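You operate a simulated robot arm through the tools that you are given. There is no shell and no other tool. Be economical: measure what you need, move in short steps, check, and stop when the job is done.

You run a simulated two-armed robot. Do the job below in one go: nothing can be reset, and whatever is moved stays where it is left.

JOB
Pick up the clear jug from the grey bench with one hand, pass it to the other hand and put it on the brown-topped red bench. Put the orange fuse on top of the red actuator. Take the valve on the grey bench and put it away on the brown-topped red bench. Put the yellow pad on the cream table away on the teal table. Open the reducer drawer, take the brass reducer on the top pallet and put it away inside, then shut the drawer. Close the tube drawer. Open the grey tilt bin. The order is free. Set down upright: clear jug, orange fuse.

The check looks at the end state, three seconds after you hand in, the way a careful person would. Anything else that was tipped, shoved, dropped, spilled or broken makes it a failure.

ROBOT AND FRAMES
Two 7-joint arms with fingered hands on one trunk, on a base that drives. Base frame: it is fixed to the floor where the robot stands at the start and does not move with it; the origin is under the middle of the robot, x ahead of it, y to its left, z up; the surface under the hand at the start is at about z = 0.78. Lengths are in m, angles in degrees, forces in N, time in s.
The left shoulder is at the start at [0.039, 0.182, 1.273], the right one opposite. With the tool pointing down near the work surface each hand reaches from about 0.1 to 0.74 m from the robot's upright axis, wherever it stands, measured 20 degrees to its own side. Places, roughly: brass reducer [9.25, 3, 0.5]; brown-topped red bench [0.9, -3.7, 0.8]; clear jug (16x11x15 cm) [0.7, 0, 0.8]; dr reducers [5.7, -9.3, 0.6]; grey tilt bin [6.2, -9.5, 1]; orange fuse [0.5, -0.75, 0.75]; red actuator [0.5, -0.25, 0.75]; reducer drawer [5.7, -9.2, 0.7]; teal table [9.4, -8.1, 0.8]; tube drawer [6.2, -9, 0.7]; valve (5x5x4 cm) [0.6, -0.9, 0.8]; yellow pad (7x10x4 cm) [9.5, 0.3, 0.8]. Payload 3.8 kg a hand.
The tool frame of a hand sits at the grasp point between the pads (the TCP): z along the fingers, y along the line on which they close. The tips reach 0.03 m beyond it. The gripper opens to 0.104 m. The gripper's body begins 0.035 m behind the TCP. The gripper is a hand of 4 fingers: y runs from the thumb to the fingers, the wrist lies at [-0.017, -0.104, -0.178] in the tool frame, and closing takes about 1.5 s.
Orientation is that of the tool frame in the base frame, as a unit quaternion [w, x, y, z]. With the fingers straight down and the wrist toward the robot, the tool's x, y and z point along [0, 1, 0], [1, 0, 0] and [0, 0, -1] of the base frame.

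CONTROLS
- The arms move only by the tool step_arm. It takes "left_moves", "right_moves" or both (then of equal length, played together; a hand with none holds still); each is a list of rows, each a list of 6 numbers: the shift along the tool's x, y, z in units of 20 mm (1.0 is 20 mm), then the turn, a rotation vector about the tool's x, y, z in units of 8 degrees (1.0 is 8 degrees). In form: [[x, y, z, rx, ry, rz], ...]. A call has 1 to 12 rows; each row shifts and turns the commanded pose from where the row before left it, along the tool's axes as they then stand. "left_gripper" and "right_gripper" are, for a hand that has rows, the gripper command, from -1 (fully open) to 1 (shut), values between in proportion, set as the call begins (left out, the last holds). A call with a number of a shift or a turn outside -1 to 1 is refused whole. Each row takes 0.2 s and may step no farther than 0.05 m and 8.6 degrees from the row before; otherwise, or with a gripper value out of range, the whole call is refused. Where a pose cannot be reached the arm comes as near as it can. A force on the tool above 40 N (or 10 N above the force at the start of the call, whichever is more), or a blocked arm, ends the call early, and 0.2 s more pass. Each finger travels about 0.072 m/s and halts on what it meets, pressing with about 23 N; the grip force reading is that of the motor and also rises with nothing between the fingers. The clock runs only during rows and for 0.2 s after the last one: add rows that do not move to give the fingers time. The reply holds the time, the measured pose of the TCP, the force on the tool along the base axes, the opening and the grip force, in the units named above and with some noise, with the torque about the TCP (base axes, N m) and any sound that the robot's microphone picked up.
- Cameras (640 x 400 px; columns grow to the right, rows downward): "scene" is now at [0.1024, -0.0324, 1.4241]; the picture's right is [-0.43, -0.90, -0.00], its down [-0.73, 0.34, -0.59] and it looks along [0.54, -0.25, -0.81] (base axes); focal length 296 px, centre (320, 200). "left" rides on the left gripper at [-0.066, -0.09, -0.125] in its tool frame; the picture's right is [-0.78, -0.30, 0.56], its down [0.57, -0.70, 0.42] and it looks along [0.27, 0.65, 0.71] (tool axes); focal length 275 px, centre (320, 200). "right" rides on the right gripper at [0.066, -0.09, -0.126] in its tool frame; the picture's right is [-0.78, 0.30, -0.56], its down [-0.57, -0.70, 0.42] and it looks along [-0.27, 0.65, 0.71] (tool axes); focal length 275 px, centre (320, 200). There is no depth. A picture from a camera that has moved, and an enlarged one, comes with that camera's place and axes in the base frame and with its lens.
- snapshot(camera): a new picture of that camera. No time passes.
- lift_body(by): slides the trunk up (or, below 0, down) by that many m; the arms and the scene camera ride with it, the base frame stays. It gives what a move gives, with no picture.
- base_move(legs): drives the robot by 1 to 6 legs, each [ahead, left, turn to the left] in m, m and degrees, along the robot's own axes; the way and the turn of a leg run together, so that a leg with both is an arc; at most 1.5 m and 180 degrees a leg. The arms and the cameras ride along, it lands a little off, and it stops where it bumps. It gives what a move gives.
- finger_targets(index, middle, ring, thumb_bend, thumb_turn, hand): sets how far each is bent, from 0 (flat) to 1 (curled in); at 0.3 the hand is open as for a grip, at 0.7 the pads meet at the TCP. One left out holds its place. A second passes; each finger stops where it meets its share of the squeeze, and holds until it gets a number again. A gripper value or a shape takes the hand back. It gives what a move gives, with no picture; readings hold the bend of each and the force on the fingers (four entries, about 0 where the hand has none), thumb and palm. thumb_turn goes from beside the hand (0) to across from the fingers (1), as for a grip.
- preshape(shape, hand): the hand has 4 fingers and takes this shape, open, in about a second: jaw (thumb against the fingers, like two jaws); tri (thumb and two fingers); tip (a fingertip pinch); poke (one finger out to press); point (the index stretched); flat (the hand flat); cup (the hand cupped); fist (a fist). The gripper value then closes the fingers along that shape, each until it touches; the sizes above hold for jaw. It gives what a move gives, with no picture.
- pan_tilt(pan, tilt): turns the head with the scene camera to pan (to the left, within 86 degrees either way) and tilt (down, from -29 to 69), counted from straight ahead of the robot. It gives what a move gives.
- zoom(camera, box): a new picture of the part [left, top, right, bottom] of that camera's present view, enlarged. No time passes.
- finish_job(): hands the job in; it is judged then, once.

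Go step by step. Nothing tells you exact positions but the pictures and the camera data: compare them with the known pose of the tool, close in by small moves and look again before you grip or let go. The budget is 217 turns and 212 pictures, counting those below and the enlarged ones. Unless the task says otherwise, let go and move clear before handing in, and close with one line.

The tools are called by a JSON object that holds its "method" and its "body". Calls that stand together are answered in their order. step_arm: Moves the arms, as the interface text tells. Its arguments: {"type":"object","properties":{"left_moves":{"type":"array","items":{"type":"array","items":{"type":"number"}}},"left_gripper":{"type":"number"},"right_moves":{"type":"array","items":{"type":"array","items":{"type":"number"}}},"right_gripper":{"type":"number"}},"required":[]} The other tools are called the same way: lift_body (by) slides the trunk up or down; preshape (shape, hand) gives the hand a shape; finger_targets (index, middle, ring, thumb_bend, thumb_turn, hand) moves the fingers one by one; base_move (legs) drives the base; pan_tilt (pan, tilt) turns the head that bears the scene camera; snapshot (camera) takes a picture; zoom (camera, box) takes an enlarged picture of a part of a camera's view; finish_job () hands the job in.

At the start:

```text
t: 0.0
left_ee_pos: [0.3231, 0.082, 0.9181]
left_ee_rot: [-0.194, 0.644, 0.732, 0.111]
left_contact_force: [0.0, 0.5, 0.6]
left_torque: [0.01, 0.0, 0.02]
left_opening: 0.1039
left_gripper_force: 0.0
left_shape: jaw
left_bend: [0.3, 0.3, 0.3, 0.3, 0.97]
left_finger forces: [0.0, 0.0, 0.1, 0.1, 0.0, 0.0]
right_ee_pos: [0.3693, -0.4684, 1.0183]
right_ee_rot: [0.0, 0.707, 0.707, 0.0]
right_contact_force: [-0.5, 0.4, -0.2]
right_torque: [-0.01, 0.0, 0.0]
right_opening: 0.1032
right_gripper_force: 0.0
right_shape: jaw
right_bend: [0.3, 0.3, 0.3, 0.3, 0.97]
right_finger forces: [0.0, 0.1, 0.0, 0.1, 0.0, 0.1]
trunk travel left (down, up): [-0.424, 0.332]
robot x, y, heading: [-0.0017, 0.0012, 0.1]
head pan, tilt: [-25.2, 53.6]
```

scene: 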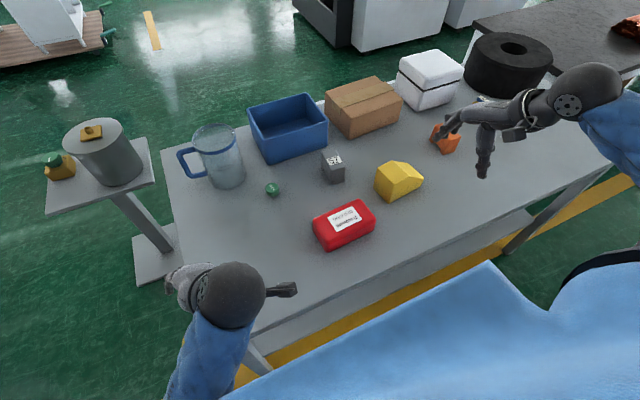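
right: 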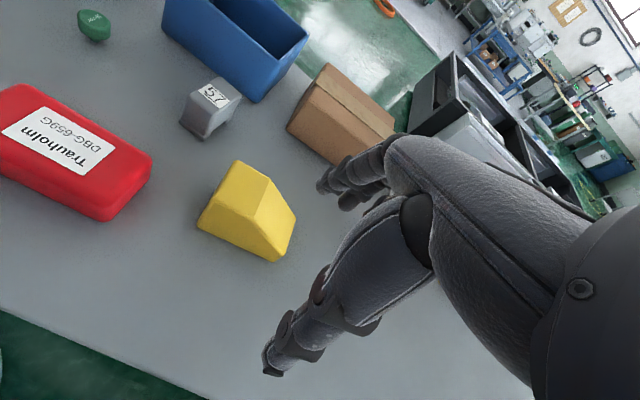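
left: 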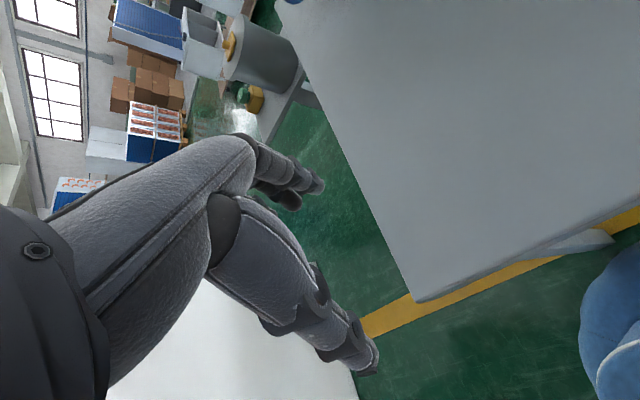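

I see the grey bench with the jug at left, the red actuator in the middle and the orange fuse behind the right hand. I'll look further right for the fuse and valve.

{"method": "pan_tilt", "body": {"pan": -55, "tilt": 45}}

{"method": "snapshot", "body": {"camera": "scene"}}

```text
t: 0.9
left_ee_pos: [0.3238, 0.0841, 0.9178]
left_ee_rot: [-0.195, 0.643, 0.732, 0.113]
left_contact_force: [-0.1, 0.5, -0.9]
left_torque: [0.02, -0.01, 0.0]
left_opening: 0.1037
left_gripper_force: 0.1
left_shape: jaw
left_bend: [0.3, 0.3, 0.3, 0.3, 0.97]
left_finger forces: [0.1, 0.0, 0.0, 0.1, 0.1, 0.0]
right_ee_pos: [0.3695, -0.4692, 1.0187]
right_ee_rot: [0.0, 0.707, 0.707, -0.001]
right_contact_force: [0.0, -0.3, 0.2]
right_torque: [-0.02, 0.01, 0.01]
right_opening: 0.1037
right_gripper_force: 0.1
right_shape: jaw
right_bend: [0.3, 0.3, 0.3, 0.3, 0.97]
right_finger forces: [0.1, 0.0, 0.0, 0.0, 0.0, 0.0]
trunk travel left (down, up): [-0.424, 0.332]
robot x, y, heading: [-0.0018, -0.0027, 0.0]
head pan, tilt: [-55.0, 45.0]
```

```text
208 pictures are left
camera scene: at [0.0826, -0.0677, 1.4357], right [-0.82, -0.57, 0.0], down [-0.41, 0.58, -0.71], along [0.41, -0.58, -0.71], focal length 296 px, centre (320, 200)
```

scene: 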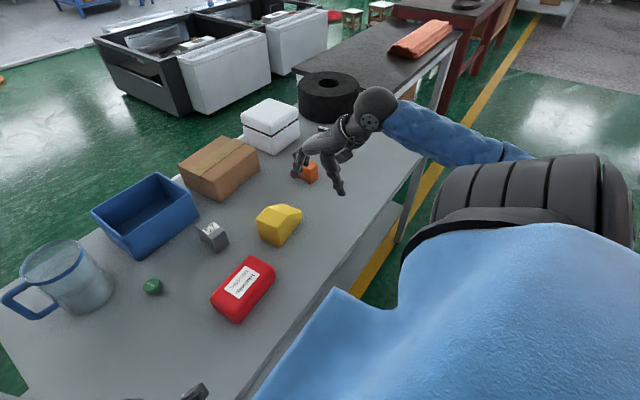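

The valve isn't visible yet (probably behind the hand). I'll look closely at the jug, then raise the trunk and strafe right.

{"method": "zoom", "body": {"camera": "scene", "box": [0, 160, 320, 360]}}

{"method": "lift_body", "body": {"by": 0.1}}

{"method": "base_move", "body": {"legs": [[0, -0.5, 0]]}}

{"method": "snapshot", "body": {"camera": "scene"}}

{"method": "snapshot", "body": {"camera": "right"}}

```text
2.00 times, centred on (160, 260) of scene
camera zoom: at [0.0826, -0.0677, 1.4357], right [-0.82, -0.57, 0.0], down [-0.41, 0.58, -0.71], along [0.41, -0.58, -0.71], focal length 593 px, centre (640, 80)
```

zoom: 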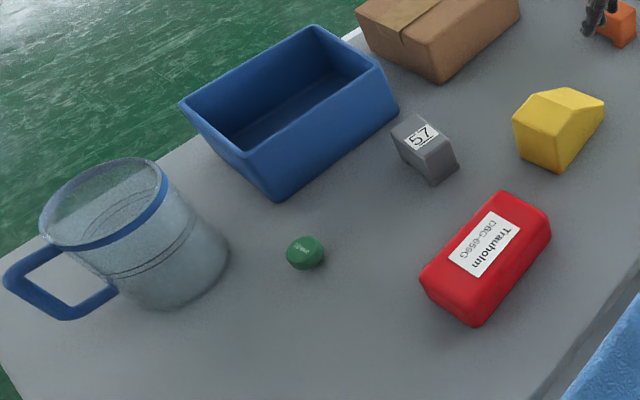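

```text
t: 1.9
left_ee_pos: [0.3321, 0.1395, 0.9856]
left_ee_rot: [-0.234, 0.626, 0.722, 0.178]
left_contact_force: [-0.2, -0.1, 0.0]
left_torque: [0.0, 0.02, -0.03]
left_opening: 0.1036
left_gripper_force: 0.0
left_shape: jaw
left_bend: [0.3, 0.3, 0.3, 0.3, 0.97]
left_finger forces: [0.0, 0.0, 0.1, 0.0, 0.1, 0.1]
right_ee_pos: [0.3687, -0.4684, 1.1003]
right_ee_rot: [0.001, 0.707, 0.707, 0.0]
right_contact_force: [0.6, -0.9, -0.8]
right_torque: [0.01, 0.0, -0.02]
right_opening: 0.1037
right_gripper_force: 0.0
right_shape: jaw
right_bend: [0.3, 0.3, 0.3, 0.3, 0.97]
right_finger forces: [0.1, 0.0, 0.1, 0.0, 0.0, 0.0]
trunk travel left (down, up): [-0.505, 0.251]
robot x, y, heading: [-0.0017, -0.0, 0.1]
head pan, tilt: [-55.0, 45.0]
stopped: the arm was blocked; the commanded pose is now the measured one
```

```text
t: 4.9
left_ee_pos: [0.3324, -0.3616, 0.9853]
left_ee_rot: [-0.236, 0.625, 0.723, 0.178]
left_contact_force: [-1.0, -0.5, 0.5]
left_torque: [0.01, 0.01, 0.02]
left_opening: 0.1039
left_gripper_force: 0.0
left_shape: jaw
left_bend: [0.3, 0.3, 0.3, 0.3, 0.97]
left_finger forces: [0.0, 0.1, 0.0, 0.0, 0.1, 0.0]
right_ee_pos: [0.371, -0.9701, 1.0997]
right_ee_rot: [0.0, 0.706, 0.708, 0.001]
right_contact_force: [0.6, 0.0, -0.3]
right_torque: [-0.02, -0.03, 0.01]
right_opening: 0.1037
right_gripper_force: 0.1
right_shape: jaw
right_bend: [0.3, 0.3, 0.3, 0.3, 0.97]
right_finger forces: [0.0, 0.0, 0.0, 0.0, 0.1, 0.0]
trunk travel left (down, up): [-0.505, 0.251]
robot x, y, heading: [0.0032, -0.4994, 0.4]
head pan, tilt: [-55.0, 45.0]
```

```text
206 pictures are left
camera scene: at [0.0695, -0.5698, 1.5171], right [-0.82, -0.58, 0.0], down [-0.41, 0.58, -0.71], along [0.41, -0.58, -0.71], focal length 296 px, centre (320, 200)
```

scene: 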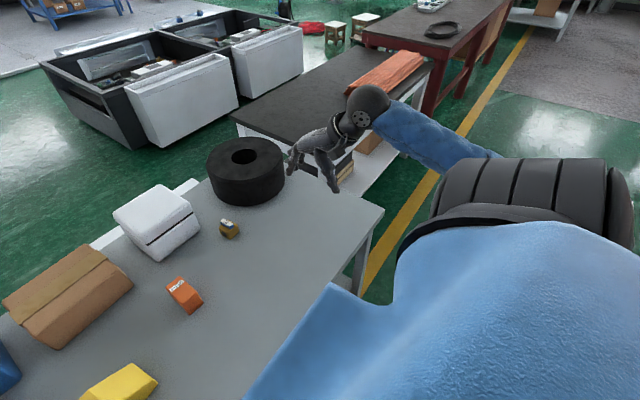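

```text
205 pictures are left
camera right: at [0.2826, -0.9039, 1.2253], right [0.3, -0.77, 0.56], down [-0.7, -0.58, -0.43], along [0.65, -0.26, -0.71], focal length 275 px, centre (320, 200)
```

right: 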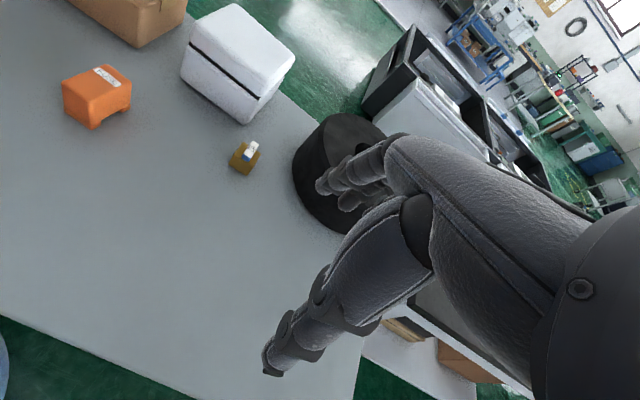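

Valve is at about (0.64,-0.885) and the fuse at (0.56,-0.665). I'll zoom on the fuse for its shape and orientation.

{"method": "zoom", "body": {"camera": "right", "box": [30, 40, 270, 190]}}

{"method": "zoom", "body": {"camera": "scene", "box": [120, 190, 280, 330]}}

{"method": "pan_tilt", "body": {"pan": 20, "tilt": 50}}

{"method": "snapshot", "body": {"camera": "scene"}}

```text
2.67 times, centred on (150, 115) of right
camera zoom: at [0.2826, -0.9039, 1.2253], right [0.3, -0.77, 0.56], down [-0.7, -0.58, -0.43], along [0.65, -0.26, -0.71], focal length 734 px, centre (773, 427)
```

zoom: 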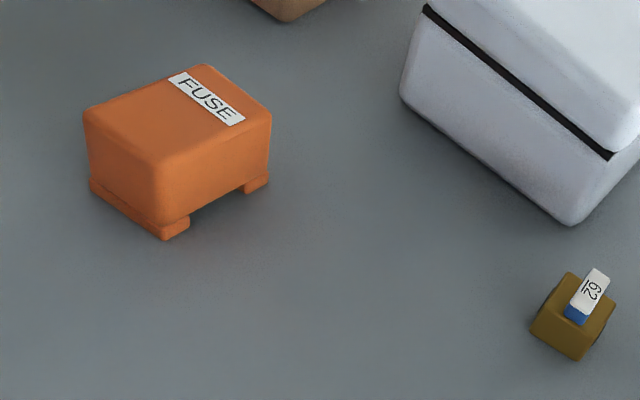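

```text
2.86 times, centred on (200, 260) of scene
camera zoom: at [0.0695, -0.5698, 1.5171], right [-0.82, -0.58, 0.0], down [-0.41, 0.58, -0.71], along [0.41, -0.58, -0.71], focal length 847 px, centre (663, 29)
```

zoom: 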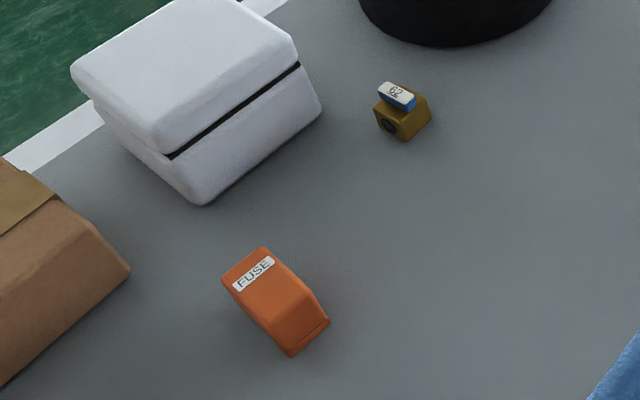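

```text
t: 6.4
left_ee_pos: [0.3325, -0.3604, 0.9853]
left_ee_rot: [-0.234, 0.626, 0.722, 0.178]
left_contact_force: [-0.6, -0.1, -0.8]
left_torque: [0.02, 0.0, -0.03]
left_opening: 0.1038
left_gripper_force: 0.1
left_shape: jaw
left_bend: [0.3, 0.3, 0.3, 0.3, 0.97]
left_finger forces: [0.0, 0.1, 0.0, 0.1, 0.0, 0.1]
right_ee_pos: [0.3711, -0.9684, 1.0987]
right_ee_rot: [0.001, 0.706, 0.708, 0.0]
right_contact_force: [-0.6, -0.1, 0.6]
right_torque: [0.01, -0.01, 0.03]
right_opening: 0.1036
right_gripper_force: 0.0
right_shape: jaw
right_bend: [0.3, 0.3, 0.3, 0.3, 0.97]
right_finger forces: [0.0, 0.0, 0.1, 0.0, 0.0, 0.1]
trunk travel left (down, up): [-0.505, 0.251]
robot x, y, heading: [0.0024, -0.4975, 0.1]
head pan, tilt: [20.0, 50.0]
```

```text
202 pictures are left
camera scene: at [0.095, -0.4761, 1.5102], right [0.34, -0.94, 0.0], down [-0.72, -0.26, -0.64], along [0.6, 0.22, -0.77], focal length 296 px, centre (320, 200)
```

scene: 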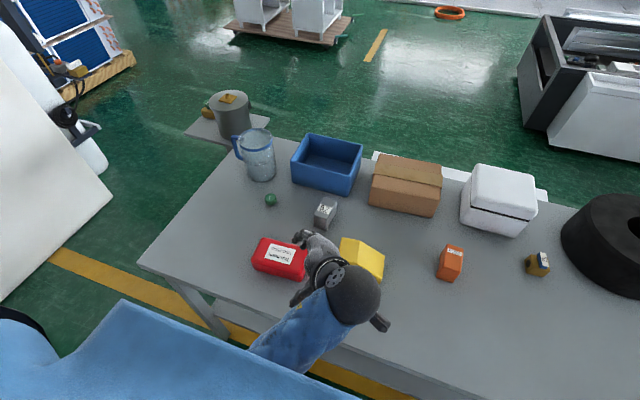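

The fuse is ~7 (x) × 4 (y) × 5.5 cm centred near (0.565,-0.661) with top z≈0.835. The actuator is centred near (0.42,-0.25), long along y. I'll bring the right hand over the fuse.

{"method": "step_arm", "body": {"right_moves": [[1, 0.8, 0, 0, 0, 0], [1, 0.8, 0, 0, 0, 0], [1, 0.8, 0, 0, 0, 0], [1, 0.8, 0, 0, 0, 0], [1, 0.8, 0, 0, 0, 0], [1, 0.8, 0, 0, 0, 0], [1, 0.8, 0, 0, 0, 0], [1, 0.8, 0, 0, 0, 0], [1, 0.8, 0, 0, 0, 0], [1, 0.8, 0, 0, 0, 0], [1, 0.8, 0, 0, 0, 0], [1, 0.8, 0, 0, 0, 0]], "right_gripper": -1}}

{"method": "step_arm", "body": {"right_moves": [[1, 0, 1, 0, 0, 0], [1, 0, 1, 0, 0, 0], [1, 0, 1, 0, 0, 0], [0.3, 0, 1, 0, 0, 0], [0, 0, 1, 0, 0, 0], [0, 0, 1, 0, 0, 0], [0, 0, 1, 0, 0, 0], [0, 0, 1, 0, 0, 0]]}}

{"method": "snapshot", "body": {"camera": "right"}}

{"method": "snapshot", "body": {"camera": "scene"}}

```text
t: 9.0
left_ee_pos: [0.334, -0.3596, 0.9837]
left_ee_rot: [-0.235, 0.626, 0.722, 0.178]
left_contact_force: [0.3, 0.3, -0.1]
left_torque: [-0.01, 0.02, 0.0]
left_opening: 0.104
left_gripper_force: 0.1
left_shape: jaw
left_bend: [0.3, 0.3, 0.3, 0.3, 0.97]
left_finger forces: [0.1, 0.0, 0.1, 0.1, 0.1, 0.1]
right_ee_pos: [0.5633, -0.7288, 1.0997]
right_ee_rot: [0.001, 0.705, 0.709, 0.0]
right_contact_force: [-0.6, 0.4, 0.2]
right_torque: [-0.04, 0.01, -0.01]
right_opening: 0.1034
right_gripper_force: 0.2
right_shape: jaw
right_bend: [0.3, 0.3, 0.3, 0.3, 0.97]
right_finger forces: [0.0, 0.0, 0.0, 0.0, 0.0, 0.0]
trunk travel left (down, up): [-0.505, 0.251]
robot x, y, heading: [0.0035, -0.5027, 0.3]
head pan, tilt: [20.0, 50.0]
```

```text
t: 10.8
left_ee_pos: [0.3335, -0.3603, 0.9853]
left_ee_rot: [-0.235, 0.625, 0.722, 0.178]
left_contact_force: [-0.5, 1.0, 0.2]
left_torque: [-0.01, 0.02, -0.01]
left_opening: 0.1039
left_gripper_force: 0.1
left_shape: jaw
left_bend: [0.3, 0.3, 0.3, 0.3, 0.97]
left_finger forces: [0.1, 0.0, 0.0, 0.1, 0.1, 0.0]
right_ee_pos: [0.5627, -0.6625, 0.9392]
right_ee_rot: [0.001, 0.706, 0.708, 0.0]
right_contact_force: [-0.6, -0.4, 0.7]
right_torque: [0.0, -0.07, 0.03]
right_opening: 0.1038
right_gripper_force: 0.1
right_shape: jaw
right_bend: [0.3, 0.3, 0.3, 0.3, 0.97]
right_finger forces: [0.0, 0.1, 0.0, 0.1, 0.0, 0.1]
trunk travel left (down, up): [-0.505, 0.251]
robot x, y, heading: [0.0003, -0.5003, 0.1]
head pan, tilt: [20.0, 50.0]
```

```text
201 pictures are left
camera right: at [0.4735, -0.5968, 1.0648], right [0.3, -0.77, 0.56], down [-0.7, -0.58, -0.43], along [0.65, -0.26, -0.71], focal length 275 px, centre (320, 200)
```

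right: 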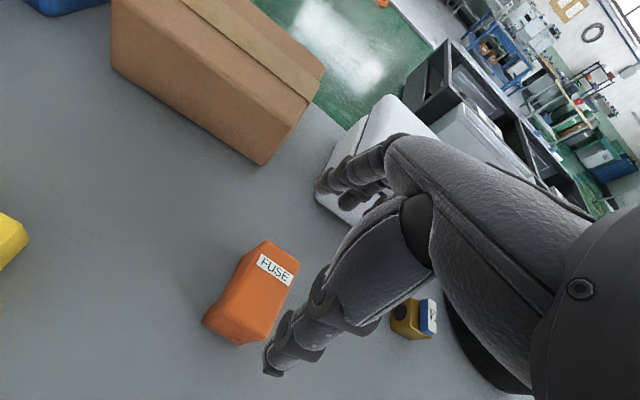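

```text
200 pictures are left
camera scene: at [0.0951, -0.4758, 1.5102], right [0.34, -0.94, 0.0], down [-0.72, -0.26, -0.64], along [0.6, 0.22, -0.77], focal length 296 px, centre (320, 200)
```

scene: 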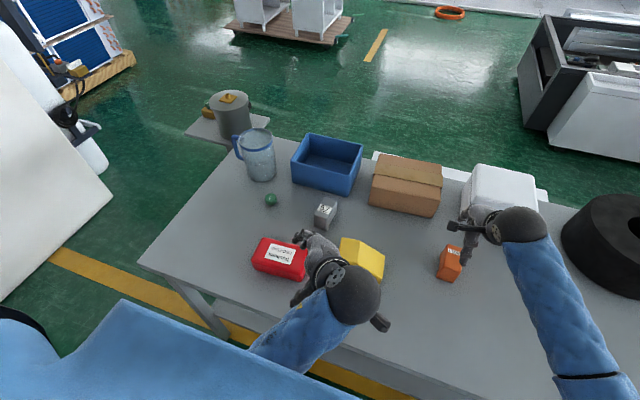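

The fuse is centred beneath the TCP, so I descend and grip.

{"method": "step_arm", "body": {"right_moves": [[0, 0, 1, 0, 0, 0], [0, 0, 1, 0, 0, 0], [0, 0, 1, 0, 0, 0], [0, 0, 1, 0, 0, 0], [0, 0, 1, 0, 0, 0], [0, 0, 0.85, 0, 0, 0], [0, 0, 0, 0, 0, 0]]}}

{"method": "snapshot", "body": {"camera": "right"}}

{"method": "zoom", "body": {"camera": "scene", "box": [400, 180, 580, 300]}}

```text
t: 12.4
left_ee_pos: [0.3336, -0.3612, 0.9861]
left_ee_rot: [-0.235, 0.626, 0.722, 0.177]
left_contact_force: [0.4, -0.5, 0.0]
left_torque: [-0.01, 0.01, 0.03]
left_opening: 0.1039
left_gripper_force: 0.0
left_shape: jaw
left_bend: [0.3, 0.3, 0.3, 0.3, 0.97]
left_finger forces: [0.0, 0.1, 0.0, 0.0, 0.0, 0.0]
right_ee_pos: [0.5615, -0.6614, 0.826]
right_ee_rot: [0.002, 0.706, 0.708, 0.002]
right_contact_force: [0.6, -1.3, 5.7]
right_torque: [0.05, 0.0, -0.04]
right_opening: 0.1037
right_gripper_force: 0.1
right_shape: jaw
right_bend: [0.29, 0.3, 0.3, 0.29, 0.97]
right_finger forces: [2.9, 0.0, 0.0, 0.0, 2.1, 0.1]
trunk travel left (down, up): [-0.505, 0.251]
robot x, y, heading: [0.0026, -0.5014, 0.3]
head pan, tilt: [20.0, 50.0]
```

```text
199 pictures are left
camera right: at [0.4733, -0.5963, 0.951], right [0.3, -0.77, 0.56], down [-0.7, -0.58, -0.43], along [0.65, -0.26, -0.71], focal length 275 px, centre (320, 200)
```

right: 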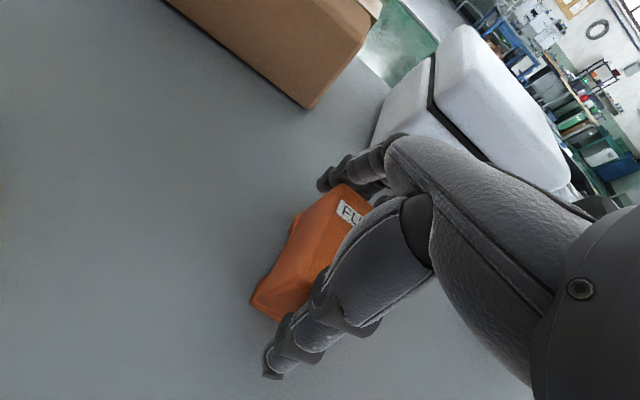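

```text
3.33 times, centred on (490, 240) of scene
camera zoom: at [0.0946, -0.4759, 1.5103], right [0.34, -0.94, 0.0], down [-0.72, -0.26, -0.64], along [0.6, 0.22, -0.77], focal length 988 px, centre (-247, 67)
```

zoom: 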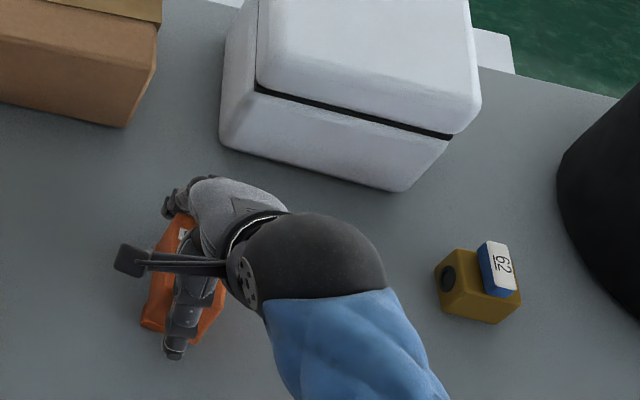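

Light contact of tips with the bench; I raise a few mm and close.

{"method": "step_arm", "body": {"right_moves": [[0, 0, -0.25, 0, 0, 0], [0, 0, 0, 0, 0, 0]]}}

{"method": "step_arm", "body": {"right_moves": [[0, 0, 0, 0, 0, 0], [0, 0, 0, 0, 0, 0], [0, 0, 0, 0, 0, 0], [0, 0, 0, 0, 0, 0], [0, 0, 0, 0, 0, 0], [0, 0, 0, 0, 0, 0]], "right_gripper": 1}}

{"method": "snapshot", "body": {"camera": "right"}}

```text
t: 13.0
left_ee_pos: [0.3329, -0.3607, 0.985]
left_ee_rot: [-0.234, 0.625, 0.723, 0.177]
left_contact_force: [-0.4, 0.6, 0.6]
left_torque: [0.03, 0.03, 0.0]
left_opening: 0.1038
left_gripper_force: 0.0
left_shape: jaw
left_bend: [0.3, 0.3, 0.3, 0.3, 0.97]
left_finger forces: [0.1, 0.0, 0.0, 0.1, 0.0, 0.1]
right_ee_pos: [0.5605, -0.6624, 0.8284]
right_ee_rot: [0.001, 0.706, 0.708, 0.0]
right_contact_force: [-0.3, -0.2, -0.3]
right_torque: [0.02, -0.01, -0.01]
right_opening: 0.1042
right_gripper_force: 0.1
right_shape: jaw
right_bend: [0.3, 0.3, 0.3, 0.29, 0.97]
right_finger forces: [0.7, 0.0, 0.1, 0.0, 0.9, 0.0]
trunk travel left (down, up): [-0.505, 0.251]
robot x, y, heading: [0.0034, -0.5013, 0.1]
head pan, tilt: [20.0, 50.0]
```

```text
t: 14.4
left_ee_pos: [0.333, -0.361, 0.9864]
left_ee_rot: [-0.235, 0.625, 0.723, 0.178]
left_contact_force: [-0.3, 0.2, -0.1]
left_torque: [0.02, 0.02, 0.03]
left_opening: 0.1037
left_gripper_force: 0.1
left_shape: jaw
left_bend: [0.3, 0.3, 0.3, 0.3, 0.97]
left_finger forces: [0.0, 0.0, 0.0, 0.0, 0.0, 0.0]
right_ee_pos: [0.5617, -0.6607, 0.83]
right_ee_rot: [0.003, 0.706, 0.709, 0.001]
right_contact_force: [0.6, -0.3, 1.7]
right_torque: [-0.03, -0.1, 0.02]
right_opening: 0.0836
right_gripper_force: 23.0
right_shape: jaw
right_bend: [0.32, 0.39, 0.36, 0.4, 0.98]
right_finger forces: [18.9, 11.7, 0.5, 0.1, 33.1, 0.1]
trunk travel left (down, up): [-0.505, 0.251]
robot x, y, heading: [0.0006, -0.5033, 0.5]
head pan, tilt: [20.0, 50.0]
```

```text
197 pictures are left
camera right: at [0.4737, -0.5957, 0.9545], right [0.3, -0.77, 0.56], down [-0.7, -0.58, -0.43], along [0.65, -0.26, -0.71], focal length 275 px, centre (320, 200)
```

right: 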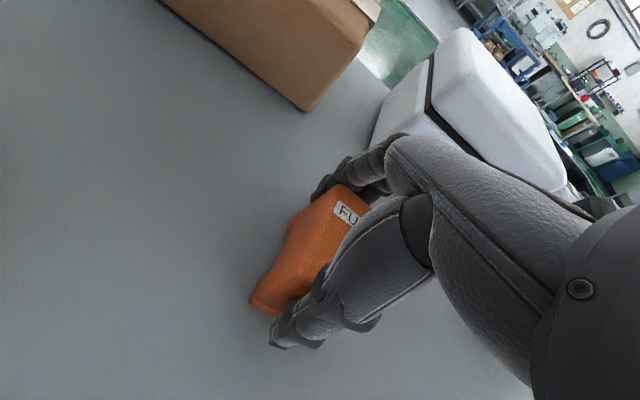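

Gripped (index+middle vs thumb). Lifting to check it holds.

{"method": "step_arm", "body": {"right_moves": [[0, 0, -0.5, 0, 0, 0], [0, 0, -1, 0, 0, 0], [0, 0, -1, 0, 0, 0], [0, 0, -1, 0, 0, 0], [0, 0, -1, 0, 0, 0], [0, 0, -1, 0, 0, 0], [0, 0, 0, 0, 0, 0]]}}

{"method": "snapshot", "body": {"camera": "right"}}

{"method": "snapshot", "body": {"camera": "scene"}}

```text
t: 16.0
left_ee_pos: [0.3334, -0.3604, 0.9854]
left_ee_rot: [-0.235, 0.625, 0.723, 0.178]
left_contact_force: [0.5, 0.8, 0.8]
left_torque: [0.03, 0.02, -0.04]
left_opening: 0.1037
left_gripper_force: 0.0
left_shape: jaw
left_bend: [0.3, 0.3, 0.3, 0.3, 0.97]
left_finger forces: [0.0, 0.0, 0.0, 0.0, 0.0, 0.1]
right_ee_pos: [0.561, -0.6636, 0.9381]
right_ee_rot: [0.001, 0.706, 0.708, 0.0]
right_contact_force: [0.7, 0.1, -1.9]
right_torque: [-0.02, 0.01, 0.03]
right_opening: 0.0836
right_gripper_force: 23.0
right_shape: jaw
right_bend: [0.31, 0.39, 0.36, 0.4, 0.98]
right_finger forces: [19.2, 11.3, 0.4, 0.0, 32.8, 0.0]
trunk travel left (down, up): [-0.505, 0.251]
robot x, y, heading: [0.0037, -0.5026, 0.0]
head pan, tilt: [20.0, 50.0]
```

```text
196 pictures are left
camera right: at [0.4731, -0.5971, 1.0635], right [0.3, -0.77, 0.56], down [-0.7, -0.58, -0.42], along [0.65, -0.26, -0.71], focal length 275 px, centre (320, 200)
```

right: 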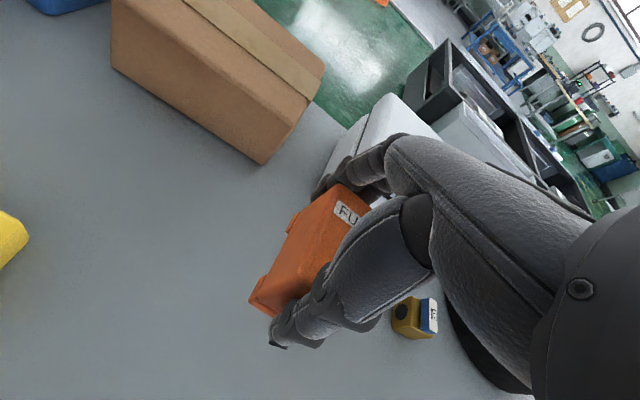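

```text
195 pictures are left
camera scene: at [0.0952, -0.476, 1.5102], right [0.34, -0.94, 0.0], down [-0.72, -0.26, -0.64], along [0.6, 0.22, -0.77], focal length 296 px, centre (320, 200)
```

scene: 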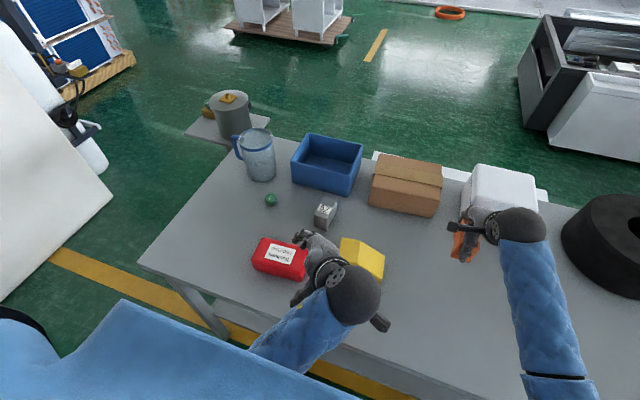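

Fuse is held well. I raise, turn the hand 90° and drive left toward the actuator.

{"method": "step_arm", "body": {"right_moves": [[0, 0, -1, 0, 0, -1], [0, 0, -1, 0, 0, -1], [0, 0, -1, 0, 0, -1], [0, 0, 0, 0, 0, -1], [0, 0, 0, 0, 0, -1], [0, 0, 0, 0, 0, -1], [0, 0, 0, 0, 0, -1], [0, 0, 0, 0, 0, -1], [0, 0, 0, 0, 0, -1], [0, 0, 0, 0, 0, -1], [0, 0, 0, 0, 0, -1], [0, 0, 0, 0, 0, -0.25]]}}

{"method": "base_move", "body": {"legs": [[0, 0.4, 0]]}}

{"method": "pan_tilt", "body": {"pan": -15, "tilt": 55}}

{"method": "snapshot", "body": {"camera": "scene"}}

{"method": "snapshot", "body": {"camera": "right"}}

```text
t: 18.6
left_ee_pos: [0.3338, -0.3606, 0.9847]
left_ee_rot: [-0.234, 0.625, 0.723, 0.178]
left_contact_force: [0.0, 0.3, -0.4]
left_torque: [-0.04, -0.02, -0.01]
left_opening: 0.1036
left_gripper_force: 0.0
left_shape: jaw
left_bend: [0.3, 0.3, 0.3, 0.3, 0.97]
left_finger forces: [0.1, 0.1, 0.1, 0.0, 0.0, 0.0]
right_ee_pos: [0.5621, -0.6612, 0.9992]
right_ee_rot: [0.002, -0.003, 1.0, 0.0]
right_contact_force: [-0.4, -0.5, -2.1]
right_torque: [0.03, 0.0, 0.01]
right_opening: 0.0837
right_gripper_force: 22.8
right_shape: jaw
right_bend: [0.31, 0.39, 0.36, 0.4, 0.98]
right_finger forces: [19.4, 11.3, 0.4, 0.1, 32.2, 0.1]
trunk travel left (down, up): [-0.505, 0.251]
robot x, y, heading: [0.0033, -0.5023, 0.3]
head pan, tilt: [20.0, 50.0]
```

```text
t: 21.0
left_ee_pos: [0.3335, 0.0351, 0.9851]
left_ee_rot: [-0.234, 0.627, 0.721, 0.178]
left_contact_force: [-0.3, -0.2, 0.5]
left_torque: [-0.02, 0.03, 0.01]
left_opening: 0.1036
left_gripper_force: 0.1
left_shape: jaw
left_bend: [0.3, 0.3, 0.3, 0.3, 0.97]
left_finger forces: [0.0, 0.1, 0.0, 0.0, 0.0, 0.1]
right_ee_pos: [0.5604, -0.2675, 0.9986]
right_ee_rot: [0.001, 0.001, 1.0, -0.001]
right_contact_force: [-0.2, 1.1, -0.6]
right_torque: [0.0, -0.01, 0.01]
right_opening: 0.0841
right_gripper_force: 22.8
right_shape: jaw
right_bend: [0.31, 0.39, 0.36, 0.4, 0.98]
right_finger forces: [19.5, 11.2, 0.4, 0.0, 32.3, 0.0]
trunk travel left (down, up): [-0.505, 0.251]
robot x, y, heading: [0.0014, -0.1039, 0.3]
head pan, tilt: [20.0, 50.0]
```

```text
t: 22.1
left_ee_pos: [0.3322, 0.0356, 0.9841]
left_ee_rot: [-0.235, 0.627, 0.721, 0.179]
left_contact_force: [0.0, 0.3, 0.4]
left_torque: [-0.01, 0.01, -0.04]
left_opening: 0.1038
left_gripper_force: 0.1
left_shape: jaw
left_bend: [0.3, 0.3, 0.3, 0.3, 0.97]
left_finger forces: [0.0, 0.0, 0.0, 0.0, 0.0, 0.0]
right_ee_pos: [0.5608, -0.2691, 0.9983]
right_ee_rot: [0.001, 0.001, 1.0, -0.001]
right_contact_force: [0.9, 0.1, -0.6]
right_torque: [0.01, 0.01, 0.0]
right_opening: 0.0838
right_gripper_force: 22.7
right_shape: jaw
right_bend: [0.31, 0.39, 0.36, 0.4, 0.98]
right_finger forces: [19.5, 11.3, 0.3, 0.0, 32.3, 0.0]
trunk travel left (down, up): [-0.505, 0.251]
robot x, y, heading: [-0.0004, -0.1052, -0.1]
head pan, tilt: [-15.0, 55.0]
```

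```text
194 pictures are left
camera scene: at [0.0922, -0.1245, 1.5037], right [-0.26, -0.97, 0.0], down [-0.79, 0.21, -0.57], along [0.55, -0.15, -0.82], focal length 296 px, centre (320, 200)
```

scene: 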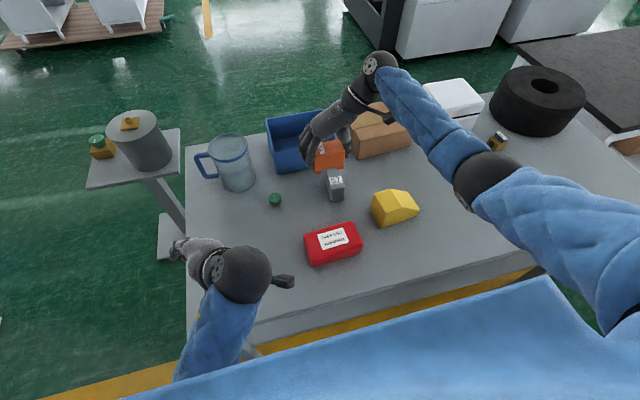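

```text
193 pictures are left
camera right: at [0.4969, -0.3582, 1.1235], right [0.78, 0.3, 0.56], down [0.57, -0.7, -0.42], along [0.27, 0.65, -0.71], focal length 275 px, centre (320, 200)
```

right: 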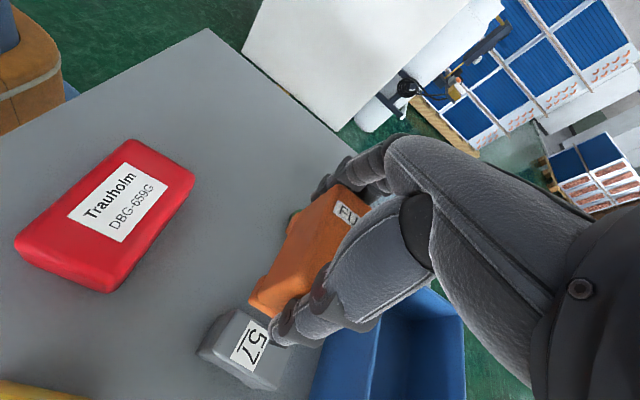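

The actuator's label centre sits at ≈(0.42,-0.247). Zoom to determine its height.

{"method": "zoom", "body": {"camera": "scene", "box": [270, 190, 430, 290]}}

```text
4.00 times, centred on (350, 240) of scene
camera zoom: at [0.0922, -0.1245, 1.5037], right [-0.26, -0.97, 0.0], down [-0.79, 0.21, -0.57], along [0.55, -0.15, -0.82], focal length 1186 px, centre (200, 40)
```

zoom: 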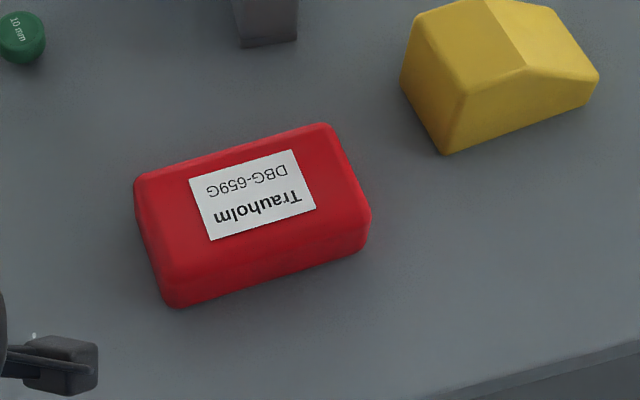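

Actuator centre ≈(0.421,-0.249), top z≈0.828. I move over it and descend to just above.

{"method": "step_arm", "body": {"right_moves": [[1, 0.2, 0, 0, 0, 0], [1, 0.2, 0, 0, 0, 0], [1, 0.2, 0, 0, 0, 0], [1, 0.2, 0, 0, 0, 0], [1, 0.2, 0, 0, 0, 0], [1, 0, 0, 0, 0, 0], [1, 0, 0.5, 0, 0, 0], [0, 0, 1, 0, 0, 0], [0, 0, 1, 0, 0, 0], [0, 0, 1, 0, 0, 0], [0, 0, 0.6, 0, 0, 0], [0, 0, 0, 0, 0, 0]]}}

{"method": "snapshot", "body": {"camera": "right"}}

{"method": "zoom", "body": {"camera": "scene", "box": [270, 160, 430, 290]}}

```text
t: 24.6
left_ee_pos: [0.3337, 0.0353, 0.9861]
left_ee_rot: [-0.234, 0.627, 0.721, 0.179]
left_contact_force: [0.2, 0.7, -0.2]
left_torque: [-0.02, -0.01, -0.01]
left_opening: 0.1039
left_gripper_force: 0.1
left_shape: jaw
left_bend: [0.3, 0.3, 0.3, 0.3, 0.97]
left_finger forces: [0.0, 0.1, 0.0, 0.0, 0.0, 0.0]
right_ee_pos: [0.42, -0.2486, 0.9146]
right_ee_rot: [0.0, 0.0, 1.0, -0.001]
right_contact_force: [1.0, 0.0, -2.0]
right_torque: [0.02, 0.0, -0.02]
right_opening: 0.0841
right_gripper_force: 22.9
right_shape: jaw
right_bend: [0.31, 0.39, 0.36, 0.4, 0.98]
right_finger forces: [19.5, 11.2, 0.6, 0.1, 32.3, 0.0]
trunk travel left (down, up): [-0.505, 0.251]
robot x, y, heading: [0.0042, -0.1055, -0.1]
head pan, tilt: [-15.0, 55.0]
```

```text
191 pictures are left
camera right: at [0.3568, -0.3385, 1.0401], right [0.78, 0.3, 0.56], down [0.57, -0.7, -0.42], along [0.27, 0.65, -0.71], focal length 275 px, centre (320, 200)
```

right: 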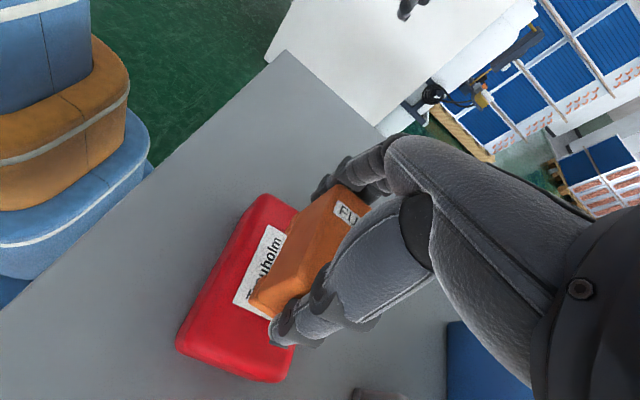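

```text
3.08 times, centred on (350, 225) of scene
camera zoom: at [0.0921, -0.1247, 1.5037], right [-0.26, -0.97, 0.0], down [-0.79, 0.21, -0.57], along [0.55, -0.15, -0.82], focal length 912 px, centre (228, 123)
```

zoom: 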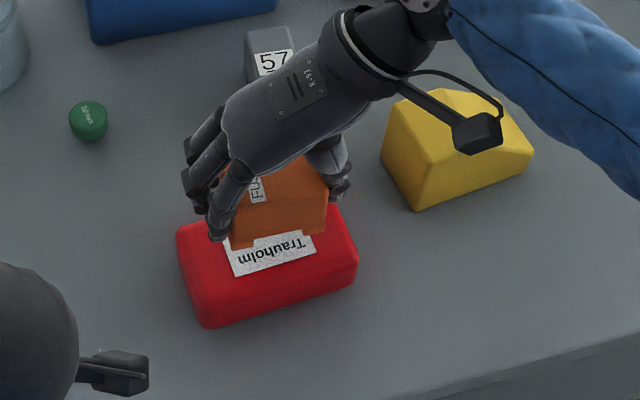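

Fuse is aligned over the actuator. Descending gently.

{"method": "step_arm", "body": {"right_moves": [[0.2, 0, 0.6, 0, 0, 0], [0, 0, 0.4, 0, 0, 0], [0, 0, 0.3, 0, 0, 0], [0, 0, 0.2, 0, 0, 0], [0, 0, 0, 0, 0, 0]]}}

{"method": "zoom", "body": {"camera": "scene", "box": [300, 200, 390, 275]}}

```text
t: 25.9
left_ee_pos: [0.3335, 0.0332, 0.9846]
left_ee_rot: [-0.234, 0.627, 0.721, 0.179]
left_contact_force: [1.5, -0.3, -0.4]
left_torque: [-0.01, -0.02, -0.02]
left_opening: 0.1039
left_gripper_force: 0.0
left_shape: jaw
left_bend: [0.3, 0.3, 0.3, 0.3, 0.97]
left_finger forces: [0.0, 0.1, 0.0, 0.0, 0.1, 0.1]
right_ee_pos: [0.417, -0.2492, 0.8865]
right_ee_rot: [0.0, 0.001, 1.0, -0.001]
right_contact_force: [-0.5, 0.4, -1.8]
right_torque: [-0.01, 0.02, -0.02]
right_opening: 0.0836
right_gripper_force: 23.8
right_shape: jaw
right_bend: [0.31, 0.39, 0.36, 0.4, 0.98]
right_finger forces: [19.6, 11.2, 0.5, 0.0, 32.1, 0.0]
trunk travel left (down, up): [-0.505, 0.251]
robot x, y, heading: [0.0016, -0.1033, -0.2]
head pan, tilt: [-15.0, 55.0]
```

```text
5.33 times, centred on (345, 238) of scene
camera zoom: at [0.092, -0.1247, 1.5037], right [-0.26, -0.97, 0.0], down [-0.79, 0.21, -0.57], along [0.55, -0.15, -0.82], focal length 1581 px, centre (187, 0)
```

zoom: 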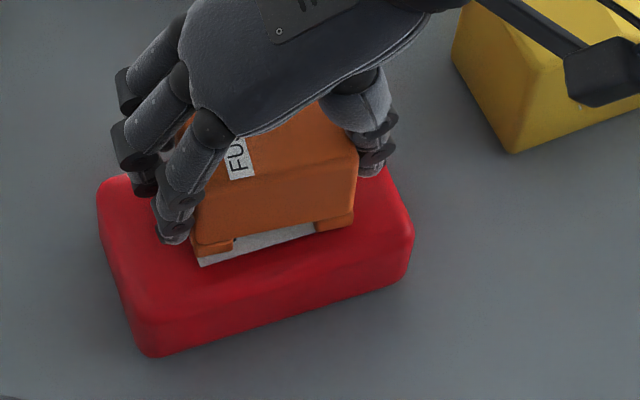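

{"method": "step_arm", "body": {"right_moves": [[0, 0, 0.15, 0, 0, 0], [0, 0, 0.15, 0, 0, 0], [0, 0, 0, 0, 0, 0]]}}

{"method": "zoom", "body": {"camera": "scene", "box": [300, 200, 390, 275]}}

```text
t: 26.6
left_ee_pos: [0.3312, 0.0345, 0.9869]
left_ee_rot: [-0.234, 0.627, 0.721, 0.179]
left_contact_force: [0.7, 0.1, -0.6]
left_torque: [-0.01, 0.01, 0.03]
left_opening: 0.1039
left_gripper_force: 0.1
left_shape: jaw
left_bend: [0.3, 0.3, 0.3, 0.3, 0.97]
left_finger forces: [0.1, 0.0, 0.0, 0.0, 0.1, 0.0]
right_ee_pos: [0.4178, -0.2499, 0.8835]
right_ee_rot: [0.005, 0.001, 1.0, 0.001]
right_contact_force: [-1.7, -8.1, 29.7]
right_torque: [0.74, 0.1, 0.07]
right_opening: 0.0836
right_gripper_force: 23.1
right_shape: jaw
right_bend: [0.31, 0.38, 0.37, 0.4, 0.98]
right_finger forces: [21.1, 11.9, 1.5, 0.0, 39.6, 0.1]
trunk travel left (down, up): [-0.505, 0.251]
robot x, y, heading: [0.0006, -0.1066, 0.1]
head pan, tilt: [-15.0, 55.0]
```

```text
5.33 times, centred on (345, 238) of scene
camera zoom: at [0.0893, -0.1252, 1.5042], right [-0.26, -0.97, 0.0], down [-0.79, 0.21, -0.57], along [0.56, -0.15, -0.82], focal length 1581 px, centre (187, 0)
```

zoom: 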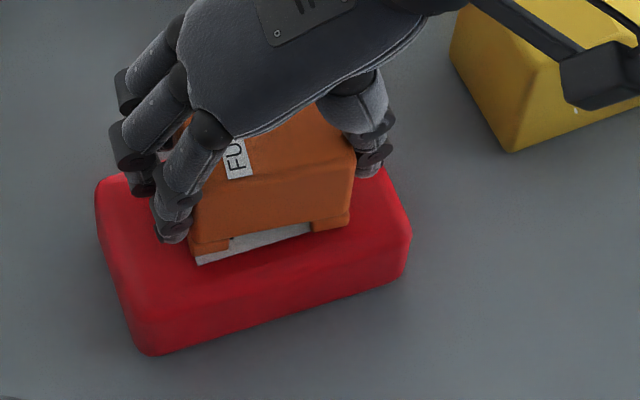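

Contact with the actuator. I ease off 2 mm, open, and rise.

{"method": "step_arm", "body": {"right_moves": [[0, 0, -0.1, 0, 0, 0], [0, 0, 0, 0, 0, 0]]}}

{"method": "step_arm", "body": {"right_moves": [[0, 0, 0, 0, 0, 0], [0, 0, 0, 0, 0, 0], [0, 0, 0, 0, 0, 0], [0, 0, 0, 0, 0, 0]], "right_gripper": -1}}

{"method": "zoom", "body": {"camera": "scene", "box": [300, 200, 390, 275]}}

{"method": "snapshot", "body": {"camera": "right"}}

```text
t: 27.2
left_ee_pos: [0.332, 0.0341, 0.9846]
left_ee_rot: [-0.235, 0.627, 0.721, 0.179]
left_contact_force: [0.8, 0.5, 0.7]
left_torque: [0.02, -0.03, 0.0]
left_opening: 0.1038
left_gripper_force: 0.1
left_shape: jaw
left_bend: [0.3, 0.3, 0.3, 0.3, 0.97]
left_finger forces: [0.0, 0.0, 0.0, 0.0, 0.0, 0.0]
right_ee_pos: [0.4158, -0.2493, 0.8833]
right_ee_rot: [0.003, 0.002, 1.0, 0.0]
right_contact_force: [1.0, -7.2, 28.9]
right_torque: [0.83, 0.12, -0.03]
right_opening: 0.0835
right_gripper_force: 22.4
right_shape: jaw
right_bend: [0.31, 0.38, 0.37, 0.4, 0.98]
right_finger forces: [21.6, 12.0, 2.0, 0.1, 38.7, 0.0]
trunk travel left (down, up): [-0.505, 0.251]
robot x, y, heading: [0.0007, -0.1074, -0.2]
head pan, tilt: [-15.0, 55.0]
```

```text
t: 28.2
left_ee_pos: [0.3335, 0.0342, 0.9865]
left_ee_rot: [-0.235, 0.627, 0.721, 0.178]
left_contact_force: [0.0, 0.0, -0.4]
left_torque: [0.0, -0.02, 0.01]
left_opening: 0.1039
left_gripper_force: 0.2
left_shape: jaw
left_bend: [0.3, 0.3, 0.3, 0.3, 0.97]
left_finger forces: [0.0, 0.1, 0.0, 0.0, 0.0, 0.1]
right_ee_pos: [0.4156, -0.2495, 0.8801]
right_ee_rot: [0.0, 0.0, 1.0, -0.001]
right_contact_force: [-0.1, -0.1, -0.4]
right_torque: [0.01, 0.01, 0.02]
right_opening: 0.1038
right_gripper_force: 0.1
right_shape: jaw
right_bend: [0.29, 0.3, 0.3, 0.29, 0.97]
right_finger forces: [2.5, 0.0, 0.0, 0.0, 2.2, 0.0]
trunk travel left (down, up): [-0.505, 0.251]
robot x, y, heading: [0.0022, -0.1076, -0.2]
head pan, tilt: [-15.0, 55.0]
```

```text
5.33 times, centred on (345, 238) of scene
camera zoom: at [0.0921, -0.1246, 1.5036], right [-0.26, -0.97, 0.0], down [-0.79, 0.21, -0.57], along [0.55, -0.15, -0.82], focal length 1581 px, centre (187, 0)
```

zoom: 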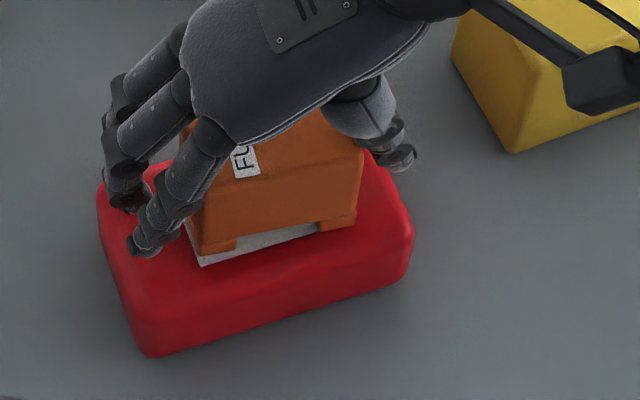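

```text
186 pictures are left
camera right: at [0.3522, -0.3388, 1.0061], right [0.78, 0.3, 0.56], down [0.57, -0.7, -0.42], along [0.27, 0.65, -0.72], focal length 275 px, centre (320, 200)
```

right: 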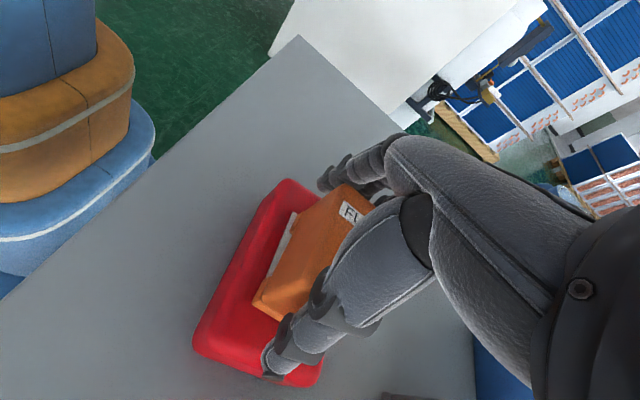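

Fuse is released and stands flat. I rise straight up slowly.

{"method": "step_arm", "body": {"right_moves": [[0, 0, -0.25, 0, 0, 0], [0, 0, -0.5, 0, 0, 0], [0, 0, -0.75, 0, 0, 0], [0, 0, -1, 0, 0, 0], [0, 0, -1, 0, 0, 0], [0, 0, -1, 0, 0, 0], [0, 0, -1, 0, 0, 0], [0, 0, -1, 0, 0, 0], [0, 0, -1, 0, 0, 0]]}}

{"method": "snapshot", "body": {"camera": "scene"}}

```text
t: 30.2
left_ee_pos: [0.3326, 0.0358, 0.9856]
left_ee_rot: [-0.234, 0.627, 0.721, 0.178]
left_contact_force: [-0.1, 0.4, 0.4]
left_torque: [0.02, 0.02, -0.03]
left_opening: 0.1039
left_gripper_force: 0.1
left_shape: jaw
left_bend: [0.3, 0.3, 0.3, 0.3, 0.97]
left_finger forces: [0.0, 0.0, 0.0, 0.0, 0.0, 0.0]
right_ee_pos: [0.4164, -0.2492, 1.0321]
right_ee_rot: [0.001, 0.001, 1.0, -0.001]
right_contact_force: [-0.5, 0.4, 0.4]
right_torque: [-0.01, 0.01, -0.01]
right_opening: 0.1039
right_gripper_force: 0.0
right_shape: jaw
right_bend: [0.3, 0.3, 0.3, 0.3, 0.97]
right_finger forces: [0.1, 0.0, 0.0, 0.0, 0.0, 0.0]
trunk travel left (down, up): [-0.505, 0.251]
robot x, y, heading: [-0.0022, -0.1004, -0.1]
head pan, tilt: [-15.0, 55.0]
```

```text
185 pictures are left
camera scene: at [0.0919, -0.1246, 1.5037], right [-0.26, -0.97, 0.0], down [-0.79, 0.21, -0.57], along [0.55, -0.15, -0.82], focal length 296 px, centre (320, 200)
```

scene: 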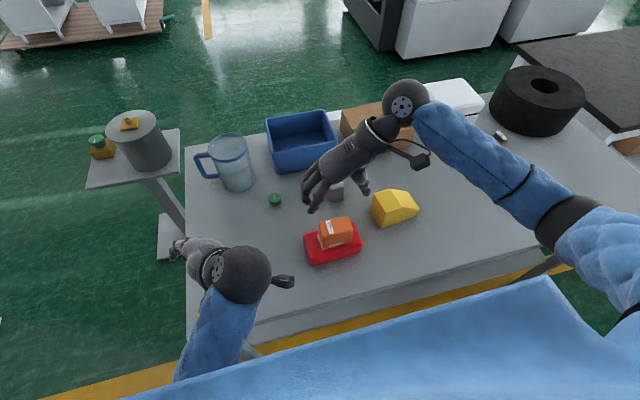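

Fuse placed. Now the jug: zoom on it.

{"method": "zoom", "body": {"camera": "scene", "box": [180, 110, 290, 210]}}

```text
4.00 times, centred on (235, 160) of scene
camera zoom: at [0.0919, -0.1246, 1.5037], right [-0.26, -0.97, 0.0], down [-0.79, 0.21, -0.57], along [0.55, -0.15, -0.82], focal length 1186 px, centre (660, 360)
```

zoom: 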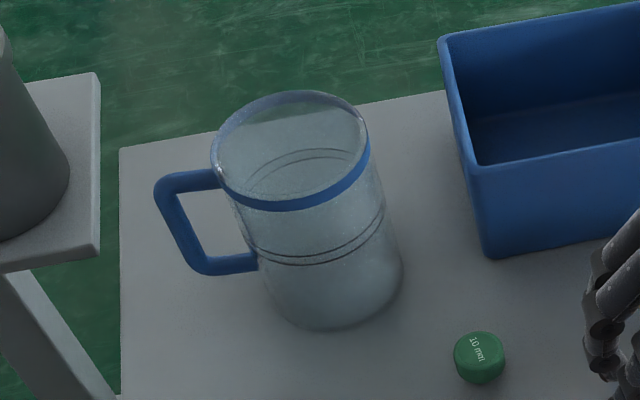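

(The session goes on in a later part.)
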